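You operate a simulated robot arm through the tools that you are given. There is no shell and no other tool. Be economical: measure what you need, move in short steps, check, and stop when the job is done.

You are at the controls of a simulated robot arm. One attempt, no reset.

Task
Stack the green paint bottle from the top of the dining table on top of the yellow paint bottle. Then put one of the cotton reels from the top of the dining table on top of the empty can there.

The check looks at the end state, three seconds after you hand in, the way a careful person would. Anything else that was tipped, shoved, dropped, spilled or broken makes it a failure.

Robot
A 6-joint arm with a two-finger parallel gripper, fixed in place. Base frame: the origin is at the foot of the arm, x ahead of it, y to its left, z up; the work surface is at about z = 0. Units: m, degrees, N and s.
With the tool pointing down near the work surface it reaches from about 0.14 to 0.58 m from the base axis. Its first joint turns from -66.0 to 66.0 degrees. Payload 2.1 kg.
The TCP is the grasp point between the finger pads, 0.03 m short of the fingertips. In the tool frame z runs along the fingers and y along their closing line. Largest opening 0.094 m; finger width 0.028, thickness 0.01; the body of the gripper, 0.05 by 0.096 m, starts 0.055 m behind the TCP.
Orientation is that of the tool frame in the base frame, as a unit quaternion [x, y, z, w]. With the fingers straight down and closing along the base's y, the tool's x points along the base's -x, its y along +y and its z along -z.

Tools
- The arm moves only by the tool move_arm. Its argument "plan" is a list of rows, each a list of 7 numbers: the shift along the tool's x, y, z in m, then the turn, a rotation vector about the tool's x, y, z in degrees, then the closure, from 0 (fully open) to 1 (shut). In form: [[tx, ty, tz, rx, ry, rz, claw], ...]. A call has 1 to 10 rows; each row shifts and turns the commanded pose from where the row before left it, along the tool's axes as they then stand. Each row takes 0.2 s and may step no farther than 0.05 m and 8.6 degrees from the row before; otherwise, or with a gripper value out of range, the whole call is refused. A pose out of reach is approached as far as the arm can. The call stops where the force on the tool passes 40 N (or 10 N more than at its start, if that is more) or the arm is blocked; 0.2 s more then pass. Each finger travels about 0.072 m/s and halts on what it meets, pressing with about 22 N; the grip force reading is that of the motor and also rises with nothing between the fingers. The clock runs only during rows and for 0.2 s after the last one: add rows that do not move to give the fingers time. It gives the time, the measured TCP pose, the force on the tool (base axes), the opening and the grip force at its end, in the units of the frame above (readings bear some noise).
- Cameras (640 x 400 px; columns grow to the right, rows downward): "scene" is fixed at [0.0563, -0.3726, 0.4877]; the picture's right is [0.77, -0.64, 0.00], its down [-0.34, -0.41, -0.85] and it looks along [0.54, 0.65, -0.53] (base axes); focal length 275 px, centre (320, 200). "wrist" rides on the gripper at [-0.037, 0, -0.058] in the tool frame; the picture's right is [0.00, -1.00, 0.00], its down [0.97, 0.00, -0.24] and it looks along [0.24, 0.00, 0.97] (tool axes); focal length 218 px, centre (320, 200).
- snapshot(camera): a new picture of that camera. No time passes.
- measure_at(camera, pixels): there is no depth. For up to 12 entries [column, row, z] of the newest picture of that camera ("zoom" is the newest enlarged one), the place [x, y] in the base frame at which the ray of that pixel passes the height z, good to about 0.002 m. No time passes.
- zoom(camera, box): a new picture of the part [left, top, right, bottom] of that camera's present view, enlarged. No time passes.
- close_job(): hands the job in; it is judged then, once.

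Keep the steps short. Do not move on a guess: measure, check each grasp and each placing, and mend mistakes. In all there are 80 turns and 38 pictures (those below and enlarged ones count). Leave the gripper open and the arm clear of the work at the hand-in unless told otherwise, and finish with a single line.

The tools are called after "Request:" as a command line: name --pt "numbers of a row" for each row, then --argument value for the rest, lists and objects as JSON in quotes. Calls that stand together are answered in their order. move_arm: Moves the arm, as the interface text tells. Its arguments: {"type":"object","properties":{"plan":{"type":"array"}},"required":["plan"]} The other tools are called the same way: snapshot (camera) takes a picture; measure_at (camera, pixels) gives the place at which the rays of pixels pass given heights; zoom (camera, box) takes an enlarged picture of a part of a camera's view; close_job () hands the job in.

At the start:

```text
time_s: 0.0
tool_pos: [0.3536, -0.0953, 0.3513]
tcp_rot: [-0.001, 1.0, 0.0, 0.001]
contact_force: [0.3, 0.9, -0.9]
finger_gap: 0.0939
gripper_force: 0.0
```

scene: 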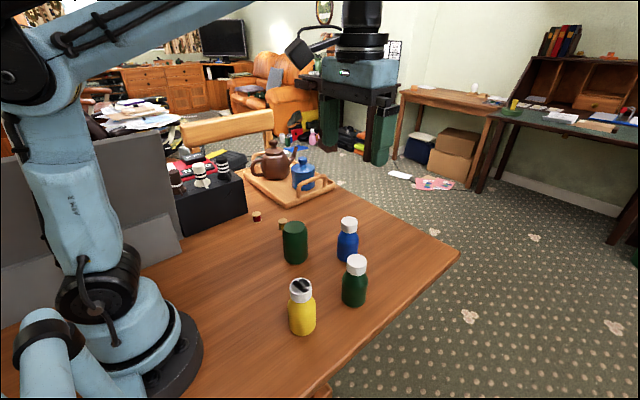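
wrist: 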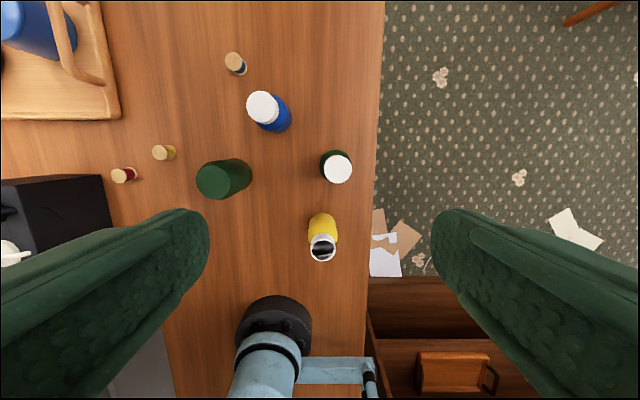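

I see the yellow bottle near (302,307), the green bottle near (355,280), the blue one near (347,240), a green cylinder near (295,242) and small reels near (257,217) and (283,224). I'll enlarge both views to check the details.

Request:
zoom --camera "scene" --box '[230, 190, 400, 350]'

Request:
zoom --camera "wrist" --box '[100, 40, 370, 270]'

```text
2.50 times, centred on (315, 270) of scene
```

zoom: 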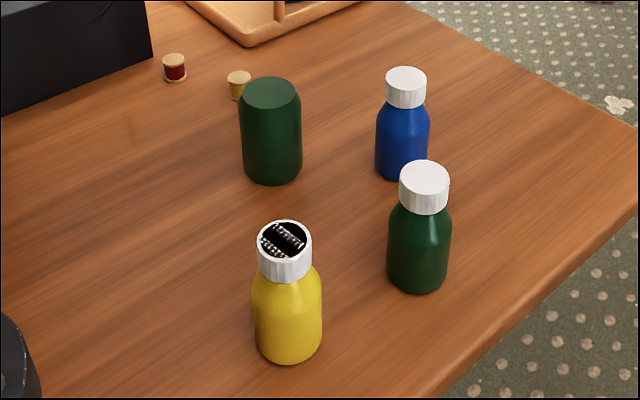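

```text
1.74 times, centred on (235, 155) of wrist
```

zoom: 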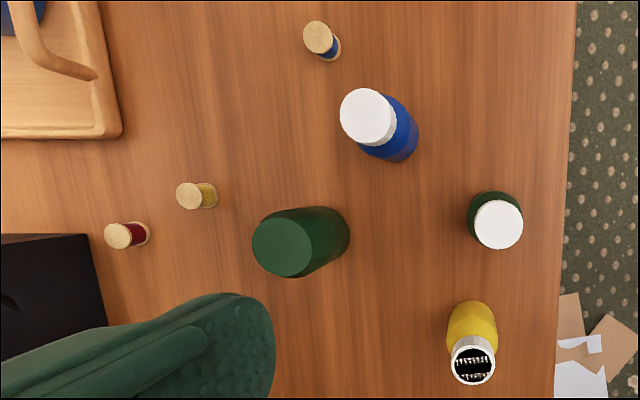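

There is something black and striped on top of the yellow bottle. I'll look at it closer from both cameras.

Request:
zoom --camera "wrist" --box '[296, 225, 346, 270]'

Request:
zoom --camera "scene" --box '[280, 270, 325, 300]'

```text
8.89 times, centred on (321, 248) of wrist
```

zoom: 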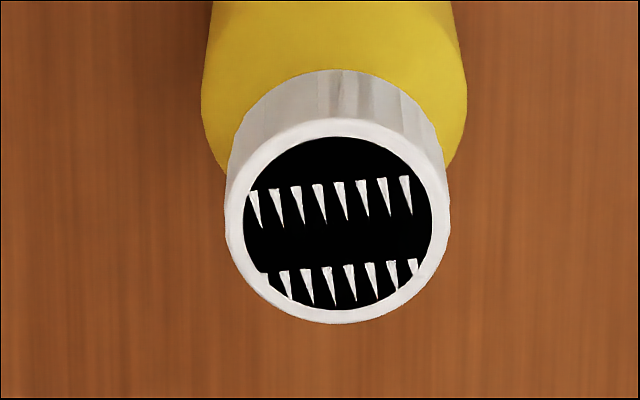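

```text
13.33 times, centred on (302, 285) of scene
```

zoom: 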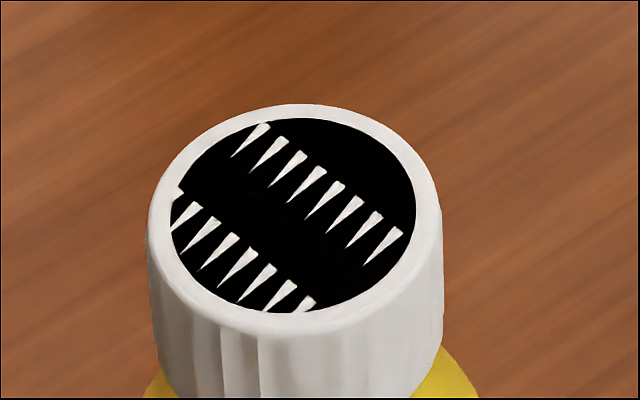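

The top is a flat printed cap, nothing loose. Now I'll measure cap tops and bases in both views at several heights to triangulate.

Request:
measure_at --camera "wrist" --pixels '[[337.3, 168.8, 0.08], [337.3, 168.8, 0.11], [323.2, 250.2, 0.08], [323.2, 250.2, 0.11], [212.6, 182.6, 0.07], [212.6, 182.6, 0.1], [159.7, 152.1, 0.02], [159.7, 152.1, 0.04], [118.9, 175.1, 0.02], [118.9, 175.1, 0.04], [233.9, 61.3, 0.02], [233.9, 61.3, 0.04]]'

Request:
measure_at --camera "scene" --pixels '[[356.6, 262.4, 0.08], [356.6, 262.4, 0.11], [301, 286, 0.08], [301, 286, 0.11], [295.4, 226.8, 0.07], [295.4, 226.8, 0.1], [282.2, 220.8, 0.02], [256.6, 214, 0.02], [256.6, 214, 0.04], [302.2, 334.8, 0], [353.8, 306.8, 0], [295.8, 263.6, 0]]'

```text
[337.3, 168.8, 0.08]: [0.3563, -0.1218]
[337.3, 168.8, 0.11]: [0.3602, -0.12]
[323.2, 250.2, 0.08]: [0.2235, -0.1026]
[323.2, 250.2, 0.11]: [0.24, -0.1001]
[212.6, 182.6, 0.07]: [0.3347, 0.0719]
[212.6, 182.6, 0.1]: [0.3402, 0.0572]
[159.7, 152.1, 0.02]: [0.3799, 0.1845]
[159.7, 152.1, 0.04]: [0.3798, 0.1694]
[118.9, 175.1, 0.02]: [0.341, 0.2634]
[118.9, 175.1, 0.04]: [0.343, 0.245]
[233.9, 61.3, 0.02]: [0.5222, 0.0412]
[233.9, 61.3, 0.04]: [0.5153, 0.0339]
```

```text
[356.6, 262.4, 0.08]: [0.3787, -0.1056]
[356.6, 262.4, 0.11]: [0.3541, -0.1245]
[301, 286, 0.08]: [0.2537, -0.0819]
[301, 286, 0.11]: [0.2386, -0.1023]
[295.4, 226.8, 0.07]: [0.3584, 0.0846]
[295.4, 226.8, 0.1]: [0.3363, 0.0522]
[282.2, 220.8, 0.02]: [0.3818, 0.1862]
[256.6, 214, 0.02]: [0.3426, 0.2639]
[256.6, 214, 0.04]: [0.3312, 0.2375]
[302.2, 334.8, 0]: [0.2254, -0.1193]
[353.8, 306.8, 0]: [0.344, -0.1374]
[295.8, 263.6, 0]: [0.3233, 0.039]
```

Triangulated: green cap top at about (0.359, -0.120, z 0.104), yellow at (0.239, -0.100, z 0.107), can at (0.339, 0.060, z 0.093), and the nearest reel at (0.381, 0.185, z 0.02). I'll move above the green bottle with TCP z 0.20, still clear of everything.

Request:
move_arm --pt "-0.002 -0.007 0.038 0 0 0 0" --pt "-0.002 -0.007 0.038 0 0 0 0" --pt "-0.002 -0.007 0.038 0 0 0 0" --pt "0 -0.004 0.037 0 0 0 0" --pt "0 0 0 0 0 0 0"

Request:
snapshot --camera "wrist"

Request:
snapshot --camera "scene"

```text
time_s: 1.2
tool_pos: [0.3601, -0.1199, 0.1997]
tcp_rot: [-0.001, 1.0, 0.0, 0.0]
contact_force: [0.1, -0.3, -0.3]
finger_gap: 0.0941
gripper_force: 0.1
```

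```text
31 pictures are left
```

wrist: 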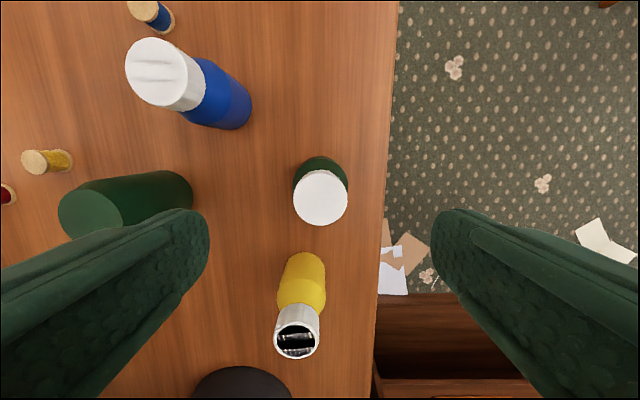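

```text
30 pictures are left
```

scene: 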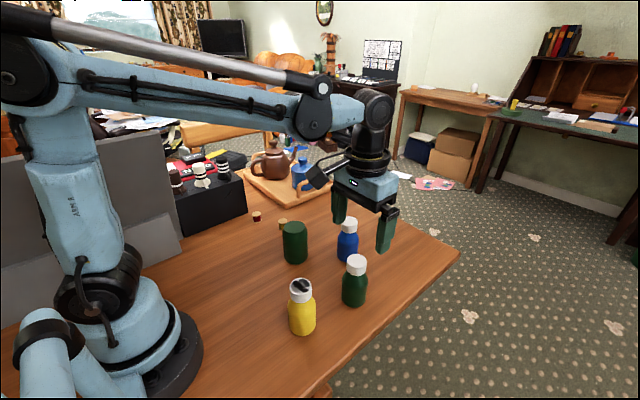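

Green cap centre is now at (320.5,197), yellow cap at (297,338), can top at (91,213) and yellow reel top at (35,162). I'll re-measure them from this closer view.

Request:
measure_at --camera "wrist" --pixels '[[320.5, 197.5, 0.1035], [320.5, 171, 0.1035], [320.5, 225, 0.1035], [294, 197, 0.1035], [347, 197, 0.1035], [297, 338, 0.1035], [297, 338, 0.108], [91, 213, 0.093], [35, 162, 0.02], [320, 172, 0.07]]'

```text
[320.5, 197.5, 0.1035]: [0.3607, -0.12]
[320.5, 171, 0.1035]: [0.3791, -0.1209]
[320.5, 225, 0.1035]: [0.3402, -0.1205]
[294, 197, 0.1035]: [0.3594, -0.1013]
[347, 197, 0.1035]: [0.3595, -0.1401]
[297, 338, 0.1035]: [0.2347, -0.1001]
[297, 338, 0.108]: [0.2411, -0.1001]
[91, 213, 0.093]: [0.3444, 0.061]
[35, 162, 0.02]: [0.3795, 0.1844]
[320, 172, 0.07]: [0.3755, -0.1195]
```

The green bottle is centred at (0.360, -0.1205), right under the TCP. I'll go down to z 0.062 with the fingers open.

Request:
move_arm --pt "0 0 0.035 0 0 0 0" --pt "0 0 0.035 0 0 0 0" --pt "0 0 0.035 0 0 0 0" --pt "0 0 0.033 0 0 0 0" --pt "0 0 0 0 0 0 0"

Request:
snapshot --camera "scene"

```text
time_s: 2.4
tool_pos: [0.3602, -0.1199, 0.0617]
tcp_rot: [-0.001, 1.0, 0.001, 0.001]
contact_force: [0.0, 0.5, -0.3]
finger_gap: 0.094
gripper_force: 0.1
```

```text
29 pictures are left
```

scene: 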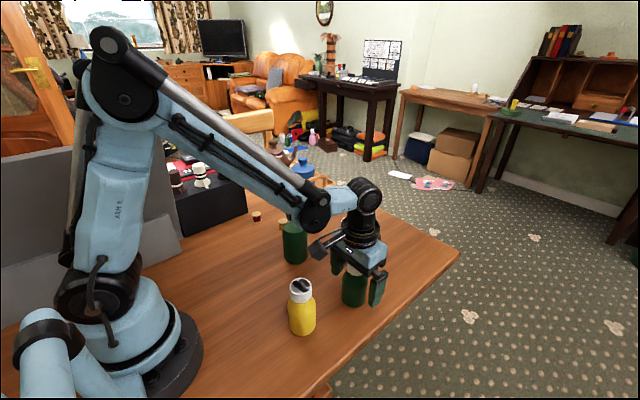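

The fingers straddle the bottle with no contact. Closing now.

Request:
move_arm --pt "0 0 0 0 0 0 1" --pt "0 0 0 0 0 0 1" --pt "0 0 0 0 0 0 1" --pt "0 0 0 0 0 0 1"

```text
time_s: 3.4
tool_pos: [0.3609, -0.1201, 0.0626]
tcp_rot: [-0.001, 1.0, 0.0, 0.001]
contact_force: [-0.1, 0.2, 0.5]
finger_gap: 0.0512
gripper_force: 22.1
```

Gripped at 0.0512, 22 N. I'll lift it to z of about 0.222 (bottle base about 0.16) and look.

Request:
move_arm --pt "0 0 -0.02 0 0 0 1" --pt "0 0 -0.035 0 0 0 1" --pt "0 0 -0.035 0 0 0 1" --pt "0 0 -0.035 0 0 0 1" --pt "0 0 -0.035 0 0 0 1" --pt "0 0 0 0 0 0 1"

Request:
snapshot --camera "scene"

Request:
snapshot --camera "wrist"

```text
time_s: 4.8
tool_pos: [0.3605, -0.1184, 0.225]
tcp_rot: [0.0, 1.0, -0.001, 0.001]
contact_force: [-0.4, -0.9, -2.7]
finger_gap: 0.0516
gripper_force: 22.4
```

```text
28 pictures are left
```

scene: 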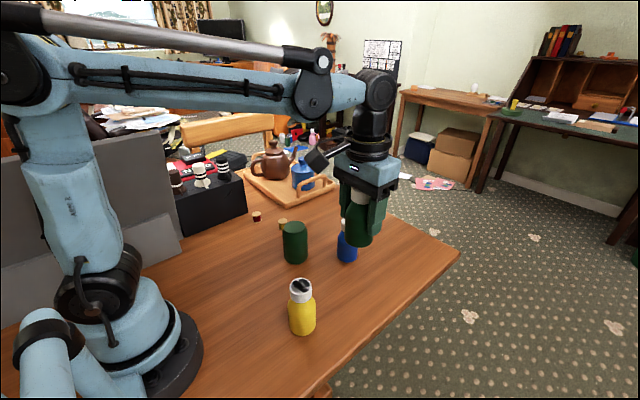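

```text
27 pictures are left
```

wrist: 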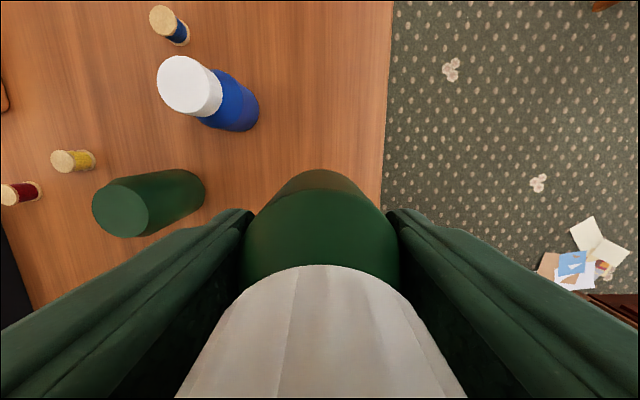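

The bottle is held. I'll enlarge to check that it hangs upright.

Request:
zoom --camera "scene" --box '[310, 150, 430, 270]'

```text
3.33 times, centred on (370, 210) of scene
```

zoom: 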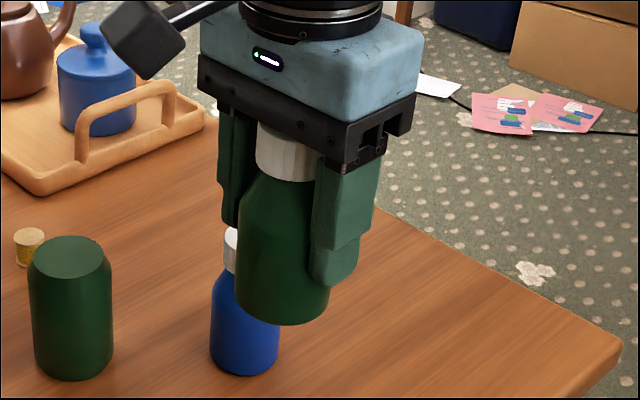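

Held upright within a few degrees. I'll enlarge the yellow bottle to pin its centre before placing.

Request:
zoom --camera "scene" --box '[262, 270, 342, 340]'

```text
5.71 times, centred on (302, 305) of scene
```

zoom: 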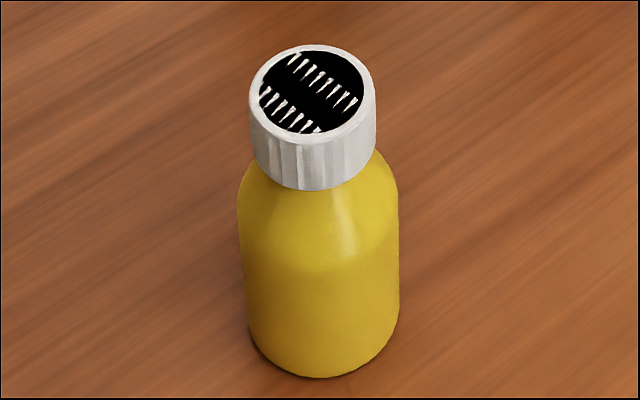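

Request:
measure_at --camera "zoom" --pixels '[[312, 91, 0.1035], [312, 91, 0.106], [312, 91, 0.1085], [323, 378, 0], [323, 378, 0.002]]'

```text
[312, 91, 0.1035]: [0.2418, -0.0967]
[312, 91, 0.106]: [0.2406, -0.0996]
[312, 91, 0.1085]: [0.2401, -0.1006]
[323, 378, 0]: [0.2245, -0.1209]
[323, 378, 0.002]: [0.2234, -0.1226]
```

Yellow cap centre is (0.2398, -0.0995). I'll carry the green bottle over it at the same height.

Request:
move_arm --pt "0.024 0.004 0 0 0 0 1" --pt "0.024 0.004 0 0 0 0 1" --pt "0.024 0.004 0 0 0 0 1" --pt "0.024 0.004 0 0 0 0 1" --pt "0.024 0.004 0 0 0 0 1" --pt "0 0 0 0 0 0 1" --pt "0 0 0 0 0 0 1"

Request:
zoom --camera "scene" --box '[230, 180, 390, 340]'

```text
time_s: 6.4
tool_pos: [0.2393, -0.1, 0.2206]
tcp_rot: [-0.001, 1.0, 0.0, 0.001]
contact_force: [-0.3, 0.0, -2.0]
finger_gap: 0.0514
gripper_force: 21.9
```

```text
2.50 times, centred on (310, 260) of scene
```

zoom: 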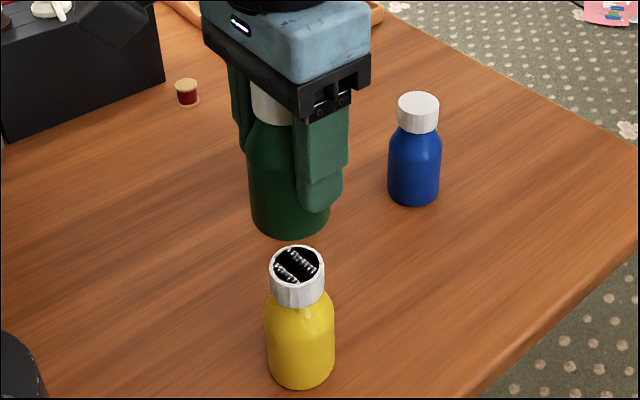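

The bottle is over the cap, base at about z 0.159. I'll go down 0.042 slowly and check alignment.

Request:
move_arm --pt "0 0 0.015 0 0 0 1" --pt "0 0 0.015 0 0 0 1" --pt "0 0 0.012 0 0 0 1" --pt "0 0 0 0 0 0 1" --pt "0 0 0 0 0 0 1"

Request:
zoom --camera "scene" --box '[250, 220, 350, 340]'

```text
time_s: 7.6
tool_pos: [0.2406, -0.1, 0.1825]
tcp_rot: [0.0, 1.0, 0.0, 0.001]
contact_force: [-0.3, -0.6, -2.2]
finger_gap: 0.0516
gripper_force: 21.9
```

```text
3.33 times, centred on (300, 280) of scene
```

zoom: 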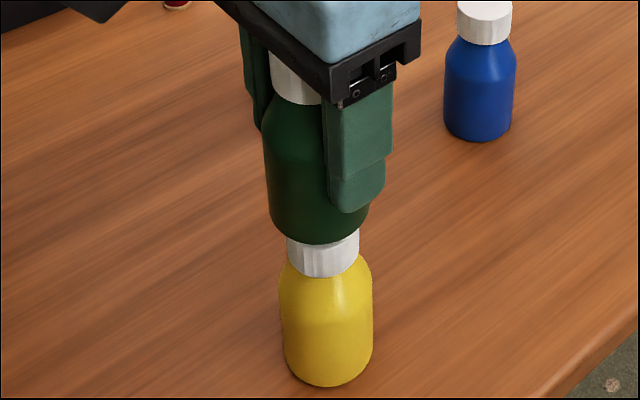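

Aligned. TCP is at z 0.1825 with contact expected near 0.168. I'll go down 8 mm gently and read the force.

Request:
move_arm --pt "0 0 0.003 0 0 0 1" --pt "0 0 0.003 0 0 0 1" --pt "0 0 0.002 0 0 0 1" --pt "0 0 0 0 0 0 1"

```text
time_s: 8.6
tool_pos: [0.2396, -0.1001, 0.1729]
tcp_rot: [-0.002, 1.0, 0.0, 0.002]
contact_force: [0.4, 0.3, -2.5]
finger_gap: 0.0514
gripper_force: 22.1
```

No contact yet. Down 3 mm more.

Request:
move_arm --pt "0 0 0.0015 0 0 0 1" --pt "0 0 0.0015 0 0 0 1" --pt "0 0 0 0 0 0 1"

```text
time_s: 9.4
tool_pos: [0.24, -0.1006, 0.1703]
tcp_rot: [0.0, 1.0, 0.0, 0.001]
contact_force: [-1.0, 0.4, 20.6]
finger_gap: 0.0516
gripper_force: 22.0
```

Contact: force went from -2.5 to +20.6 N, so the green base is on the cap. I'll ease up 1 mm and look before letting go.

Request:
move_arm --pt "0 0 -0.001 0 0 0 1" --pt "0 0 0 0 0 0 1"

Request:
zoom --camera "scene" --box '[250, 220, 350, 340]'

```text
time_s: 10.0
tool_pos: [0.2398, -0.1009, 0.17]
tcp_rot: [-0.001, 1.0, 0.001, 0.001]
contact_force: [-0.6, 0.0, -1.9]
finger_gap: 0.0515
gripper_force: 22.2
```

```text
3.33 times, centred on (300, 280) of scene
```

zoom: 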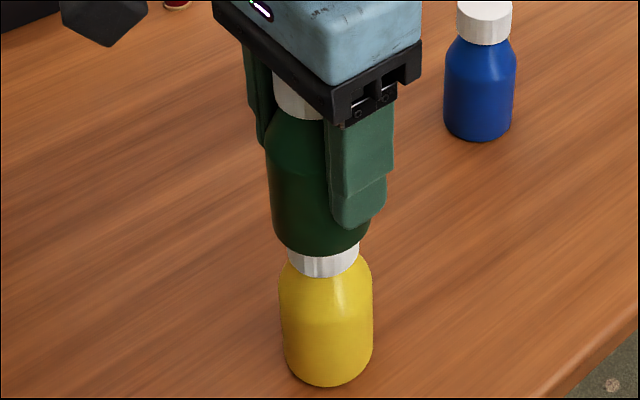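

Stack looks straight and nearly unloaded. Down 0.5 mm to touch lightly, then open in small stages.

Request:
move_arm --pt "0 0 0.0005 0 0 0 1" --pt "0 0 0 0 0 0 0.42" --pt "0 0 0 0 0 0 0.38" --pt "0 0 0 0 0 0 0.3" --pt "0 0 0 0 0 0 0.1" --pt "0 0 0 0 0 0 0" --pt "0 0 0 0 0 0 0"

Request:
zoom --camera "scene" --box '[250, 220, 350, 340]'

```text
time_s: 11.6
tool_pos: [0.2403, -0.1004, 0.1701]
tcp_rot: [0.0, 1.0, 0.001, 0.0]
contact_force: [-0.4, -0.1, 0.3]
finger_gap: 0.0938
gripper_force: 0.1
```

```text
3.33 times, centred on (300, 280) of scene
```

zoom: 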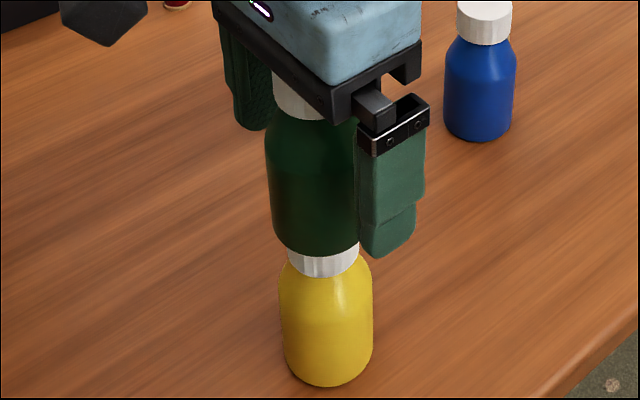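

Released and the stack stands. I'll go straight up 0.17 m, then look.

Request:
move_arm --pt "0 0 -0.02 0 0 0 0" --pt "0 0 -0.03 0 0 0 0" --pt "0 0 -0.03 0 0 0 0" --pt "0 0 -0.03 0 0 0 0" --pt "0 0 -0.03 0 0 0 0" --pt "0 0 -0.02 0 0 0 0" --pt "0 0 0 0 0 0 0"

Request:
snapshot --camera "scene"

```text
time_s: 13.2
tool_pos: [0.2398, -0.1016, 0.3289]
tcp_rot: [0.0, 1.0, 0.001, 0.001]
contact_force: [0.3, -0.7, 0.0]
finger_gap: 0.0939
gripper_force: 0.1
```

```text
20 pictures are left
```

scene: 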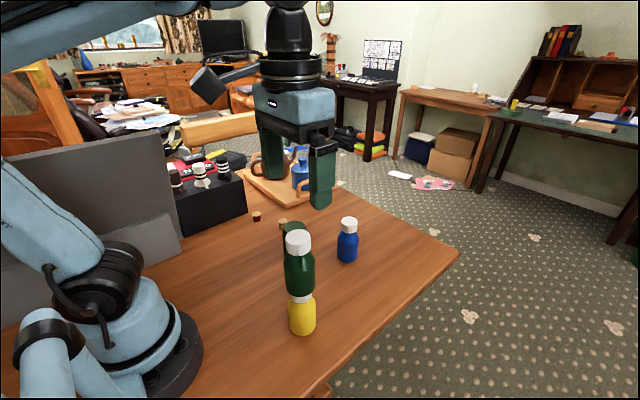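

The green bottle stands squarely on the yellow one. Next I'll carry the open gripper high over to the yellow reel at about (0.380, 0.185).

Request:
move_arm --pt "-0.02 0.041 0 0 0 0 0" --pt "-0.02 0.041 0 0 0 0 0" --pt "-0.02 0.041 0 0 0 0 0" --pt "-0.02 0.041 0 0 0 0 0" --pt "-0.02 0.041 0 0 0 0 0.2" --pt "-0.02 0.041 0 0 0 0 0.3" --pt "-0.02 0.04 0 0 0 0 0.4" --pt "0 0 0.04 0 0 0 0.4" --pt "0 0 0.04 0 0 0 0.4" --pt "0 0 0 0 0 0 0.4"

Request:
snapshot --camera "wrist"

```text
time_s: 15.4
tool_pos: [0.3809, 0.186, 0.2494]
tcp_rot: [-0.002, 1.0, 0.0, 0.001]
contact_force: [0.6, 0.3, 0.4]
finger_gap: 0.0563
gripper_force: 0.1
```

```text
19 pictures are left
```

wrist: 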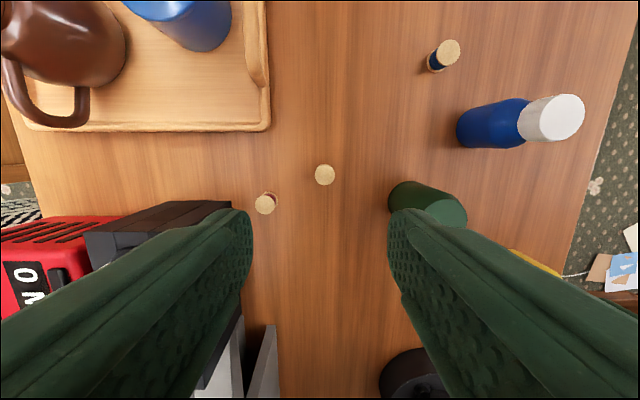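

The yellow reel shows at (324.5,175), the red at (265,204), and the black box corner at (232,202). Measuring these and the can outline.

Request:
measure_at --camera "wrist" --pixels '[[324.5, 174.5, 0.02], [324.5, 174.5, 0.024], [315, 174.5, 0.02], [334, 174.5, 0.02], [265, 204, 0.02], [232, 202, 0.05], [232, 202, 0.1], [270, 128, 0.02]]'

Request:
zoom --camera "wrist" --box '[280, 150, 480, 250]'

```text
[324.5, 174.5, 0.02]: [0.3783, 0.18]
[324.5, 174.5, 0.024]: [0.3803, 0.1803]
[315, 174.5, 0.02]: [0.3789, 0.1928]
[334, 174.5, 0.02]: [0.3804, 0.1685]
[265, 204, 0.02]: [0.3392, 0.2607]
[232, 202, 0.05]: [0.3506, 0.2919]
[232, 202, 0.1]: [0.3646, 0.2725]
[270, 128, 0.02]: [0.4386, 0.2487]
```

```text
3.20 times, centred on (380, 200) of wrist
```

zoom: 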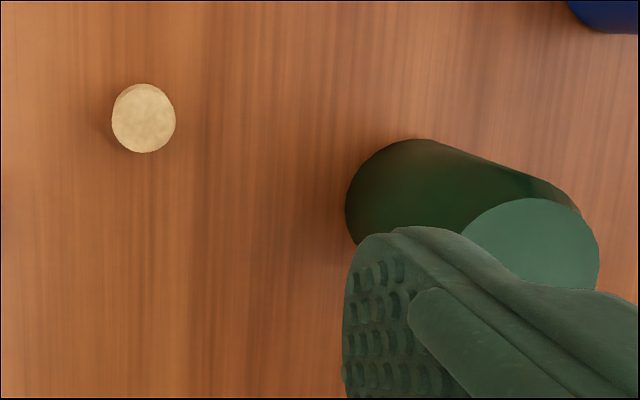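

The reel is centred at (0.380, 0.180), top about z 0.024; the box is well outside the finger path. Going down to z 0.066 (fingertips 0.036) to check.

Request:
move_arm --pt "0.001 -0.006 0.04 0 0 0 0.4" --pt "0 0 0.04 0 0 0 0.4" --pt "0 0 0.04 0 0 0 0.4" --pt "0 0 0.04 0 0 0 0.4" --pt "0 0 0.023 0 0 0 0.4" --pt "0 0 0 0 0 0 0.4" --pt "0 0 0 0 0 0 0.4"

Request:
snapshot --camera "wrist"

```text
time_s: 17.0
tool_pos: [0.3805, 0.1776, 0.0677]
tcp_rot: [0.0, 1.0, 0.0, 0.0]
contact_force: [-0.7, -0.1, 1.0]
finger_gap: 0.0564
gripper_force: 0.0
```

```text
17 pictures are left
```

wrist: 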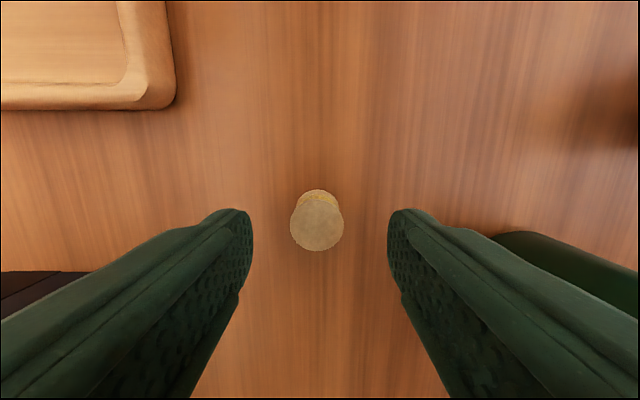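

The reel is between the fingers, top centre at (317,224). Measuring it.

Request:
measure_at --camera "wrist" --pixels '[[317, 224, 0.022], [317, 224, 0.025], [290, 224, 0.024], [343.5, 224, 0.024], [317, 190, 0.003]]'

```text
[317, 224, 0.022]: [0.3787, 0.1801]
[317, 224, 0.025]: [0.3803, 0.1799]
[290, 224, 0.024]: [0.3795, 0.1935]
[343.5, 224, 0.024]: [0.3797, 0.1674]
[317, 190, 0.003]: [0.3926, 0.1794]
```

Centred within a millimetre. Going down 30 mm to z of about 0.036 (fingertips about 6 mm off the table), then closing.

Request:
move_arm --pt "0 0 0.015 0 0 0 0.4" --pt "0 0 0.015 0 0 0 0.4" --pt "0 0 0 0 0 0 0.4" --pt "0 0 0 0 0 0 0.6" --pt "0 0 0 0 0 0 0.7" --pt "0 0 0 0 0 0 1" --pt "0 0 0 0 0 0 1" --pt "0 0 0 0 0 0 1"

Request:
snapshot --camera "wrist"

```text
time_s: 18.8
tool_pos: [0.3809, 0.1788, 0.0376]
tcp_rot: [-0.001, 1.0, 0.0, 0.001]
contact_force: [0.2, 0.2, -0.5]
finger_gap: 0.0241
gripper_force: 22.2
```

```text
16 pictures are left
```

wrist: 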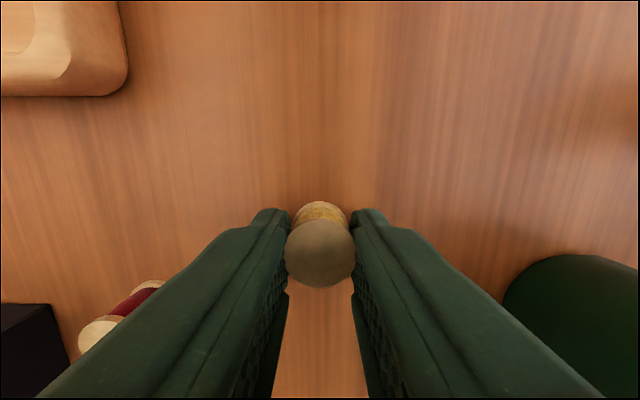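

Reel gripped at 0.024, 22 N. Lifting to about z 0.20.

Request:
move_arm --pt "0 0 -0.02 0 0 0 1" --pt "0 0 -0.035 0 0 0 1" --pt "0 0 -0.035 0 0 0 1" --pt "0 0 -0.035 0 0 0 1" --pt "0 0 -0.035 0 0 0 1" --pt "0 0 0 0 0 0 1" --pt "0 0 0 0 0 0 1"

Request:
snapshot --camera "wrist"

Request:
snapshot --camera "scene"

```text
time_s: 20.4
tool_pos: [0.3772, 0.1763, 0.1963]
tcp_rot: [0.0, 1.0, 0.0, 0.001]
contact_force: [-0.7, 0.5, 0.8]
finger_gap: 0.0239
gripper_force: 22.3
```

```text
15 pictures are left
```

wrist: 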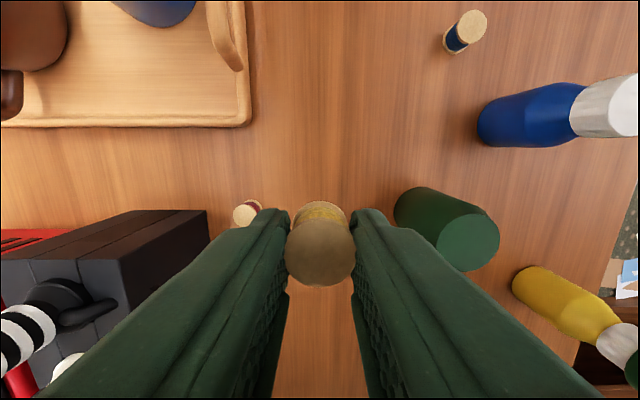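

```text
14 pictures are left
```

scene: 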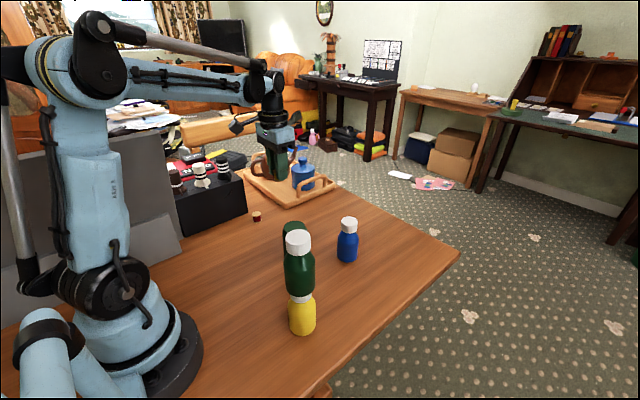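

The can's top disc is now visible, centred at about (468,243). Measuring for the place point.

Request:
measure_at --camera "wrist" --pixels '[[468, 243, 0.09], [468, 243, 0.094], [468, 243, 0.098], [437, 243, 0.094], [499, 243, 0.094], [468, 213.5, 0.094], [468, 272, 0.094]]'

Request:
zoom --camera "wrist" --box '[380, 170, 520, 290]'

```text
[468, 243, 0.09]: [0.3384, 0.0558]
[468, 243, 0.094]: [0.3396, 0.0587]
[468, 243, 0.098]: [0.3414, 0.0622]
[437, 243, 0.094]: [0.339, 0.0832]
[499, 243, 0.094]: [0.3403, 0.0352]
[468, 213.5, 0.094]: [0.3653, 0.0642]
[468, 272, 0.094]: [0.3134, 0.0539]
```

```text
3.33 times, centred on (450, 230) of wrist
```

zoom: 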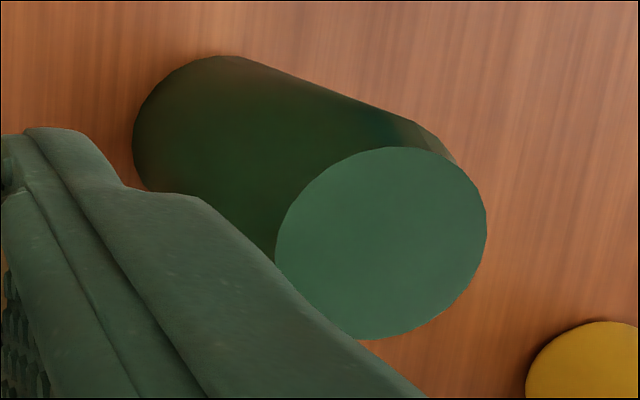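

The can centre is (0.340, 0.059), top at about z 0.0945. Moving the reel above it, keeping the height.

Request:
move_arm --pt "0.013 -0.03 0 0 0 0 1" --pt "0.013 -0.03 0 0 0 0 1" --pt "0.013 -0.03 0 0 0 0 1" --pt "0 -0.029 0 0 0 0 1" --pt "0 0 0 0 0 0 1" --pt "0 0 0 0 0 0 1"

Request:
move_arm --pt "0 0 0 0 0 0 1"

Request:
snapshot --camera "wrist"

```text
time_s: 21.8
tool_pos: [0.3402, 0.0601, 0.1968]
tcp_rot: [-0.001, 1.0, 0.0, 0.001]
contact_force: [0.2, 0.5, -0.4]
finger_gap: 0.0239
gripper_force: 21.9
```

```text
time_s: 22.2
tool_pos: [0.3392, 0.0605, 0.196]
tcp_rot: [-0.001, 1.0, -0.001, 0.001]
contact_force: [0.4, 0.7, -0.1]
finger_gap: 0.0238
gripper_force: 22.0
```

```text
12 pictures are left
```

wrist: 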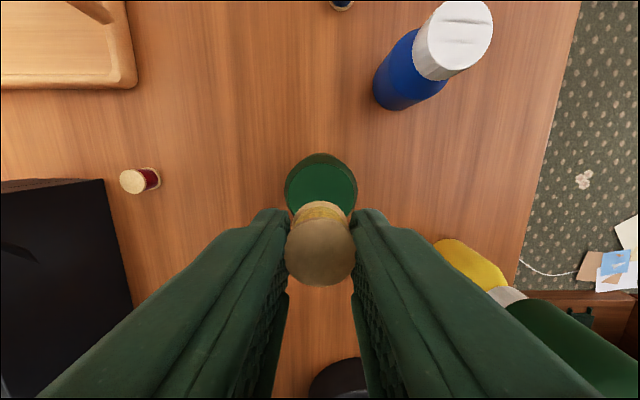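

The can top is centred at column 321 under the reel. Going down to about z 0.142, short of the expected contact near 0.131.

Request:
move_arm --pt "0 0 0.02 0 0 0 1" --pt "0 0 0.02 0 0 0 1" --pt "0 0 0.013 0 0 0 1" --pt "0 0 0 0 0 0 1" --pt "0 0 0 0 0 0 1"

Request:
snapshot --camera "wrist"

```text
time_s: 23.4
tool_pos: [0.3382, 0.059, 0.1426]
tcp_rot: [-0.001, 1.0, 0.0, 0.001]
contact_force: [-0.1, 0.4, -0.4]
finger_gap: 0.0241
gripper_force: 21.8
```

```text
11 pictures are left
```

wrist: 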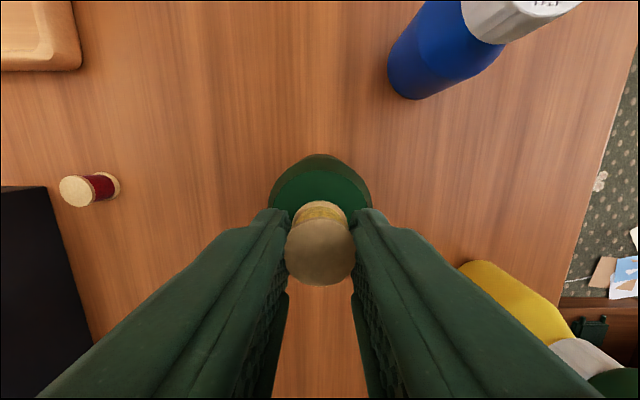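

Well centred, no contact. Down 8 mm in small steps.

Request:
move_arm --pt "0 0 0.003 0 0 0 1" --pt "0 0 0.003 0 0 0 1" --pt "0 0 0.002 0 0 0 1" --pt "0 0 0 0 0 0 1"

```text
time_s: 24.4
tool_pos: [0.3405, 0.0609, 0.1363]
tcp_rot: [0.0, 1.0, -0.001, 0.001]
contact_force: [0.2, -0.7, -0.4]
finger_gap: 0.0239
gripper_force: 22.1
```

No contact yet. Down 2 mm in 1 mm steps.

Request:
move_arm --pt "0 0 0.001 0 0 0 1" --pt "0 0 0.001 0 0 0 1" --pt "0 0 0 0 0 0 1"

```text
time_s: 25.2
tool_pos: [0.3406, 0.0603, 0.134]
tcp_rot: [-0.001, 1.0, 0.001, 0.001]
contact_force: [0.3, -0.5, 0.0]
finger_gap: 0.0238
gripper_force: 22.5
```

Still free. Another 2 mm.

Request:
move_arm --pt "0 0 0.001 0 0 0 1" --pt "0 0 0.001 0 0 0 1" --pt "0 0 0 0 0 0 1"

```text
time_s: 26.0
tool_pos: [0.3402, 0.0601, 0.1319]
tcp_rot: [-0.001, 1.0, 0.0, 0.0]
contact_force: [-1.2, 0.1, 7.1]
finger_gap: 0.0238
gripper_force: 21.9
```

Contact at 7 N: the reel stands on the can. I'll open in stages; the fingertips stay just above the can top.

Request:
move_arm --pt "0 0 -0.0002 0 0 0 1" --pt "0 0 0 0 0 0 0.72" --pt "0 0 0 0 0 0 0.68" --pt "0 0 0 0 0 0 0.6" --pt "0 0 0 0 0 0 0.4" --pt "0 0 0 0 0 0 0.4"

Request:
snapshot --camera "wrist"

```text
time_s: 27.4
tool_pos: [0.3411, 0.0602, 0.1313]
tcp_rot: [-0.001, 1.0, 0.0, 0.001]
contact_force: [0.4, 1.3, 0.4]
finger_gap: 0.0565
gripper_force: 0.0
```

```text
10 pictures are left
```

wrist: 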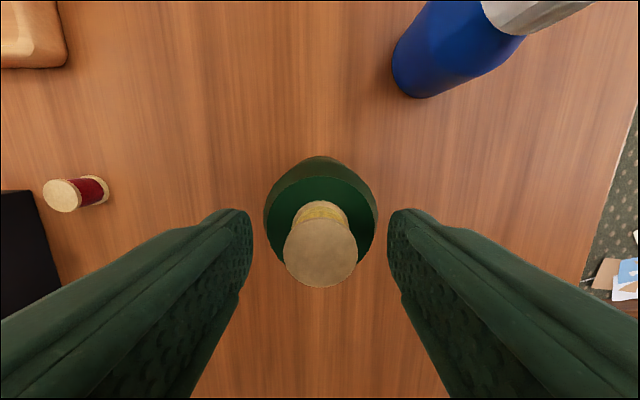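

The reel stands free in the middle of the can. Straight up 0.17 m and fully open.

Request:
move_arm --pt "0 0 -0.015 0 0 0 0.4" --pt "0 0 -0.025 0 0 0 0.4" --pt "0 0 -0.03 0 0 0 0.2" --pt "0 0 -0.04 0 0 0 0" --pt "0 0 -0.04 0 0 0 0" --pt "0 0 -0.03 0 0 0 0" --pt "0 0 0 0 0 0 0" --pt "0 0 0 0 0 0 0"

Request:
snapshot --camera "wrist"

Request:
zoom --camera "scene" --box '[220, 180, 400, 350]'

```text
time_s: 29.2
tool_pos: [0.3409, 0.0612, 0.3128]
tcp_rot: [0.0, 1.0, -0.001, 0.001]
contact_force: [0.6, 0.2, 1.4]
finger_gap: 0.094
gripper_force: 0.0
```

```text
9 pictures are left
```

wrist: 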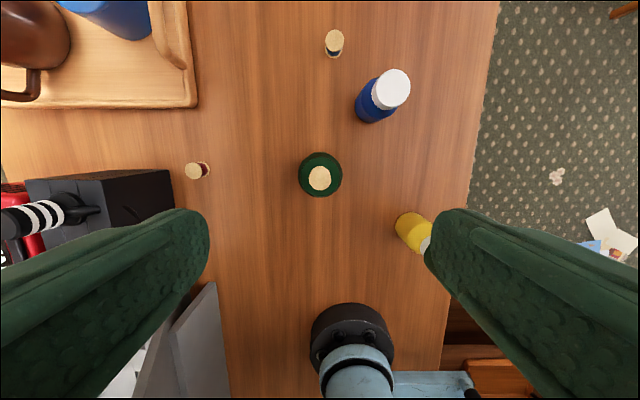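

```text
2.35 times, centred on (310, 265) of scene
```

zoom: 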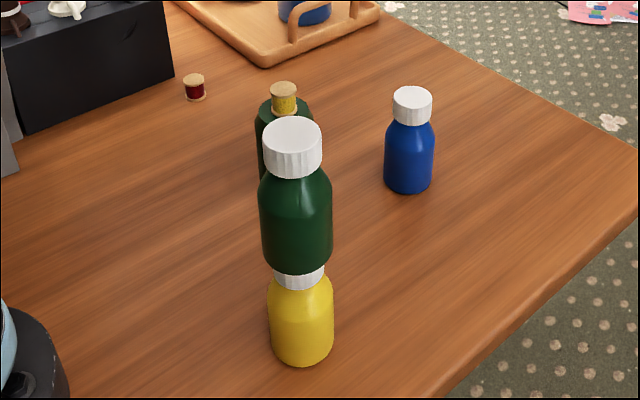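

Both stacks stand, everything else is where it was, and the gripper is open and clear. Handing in.

Request:
close_job

```text
The job is handed in.
```

The green bottle stands on the yellow bottle and the yellow cotton reel stands on the empty can, with nothing else disturbed and the gripper open and clear.
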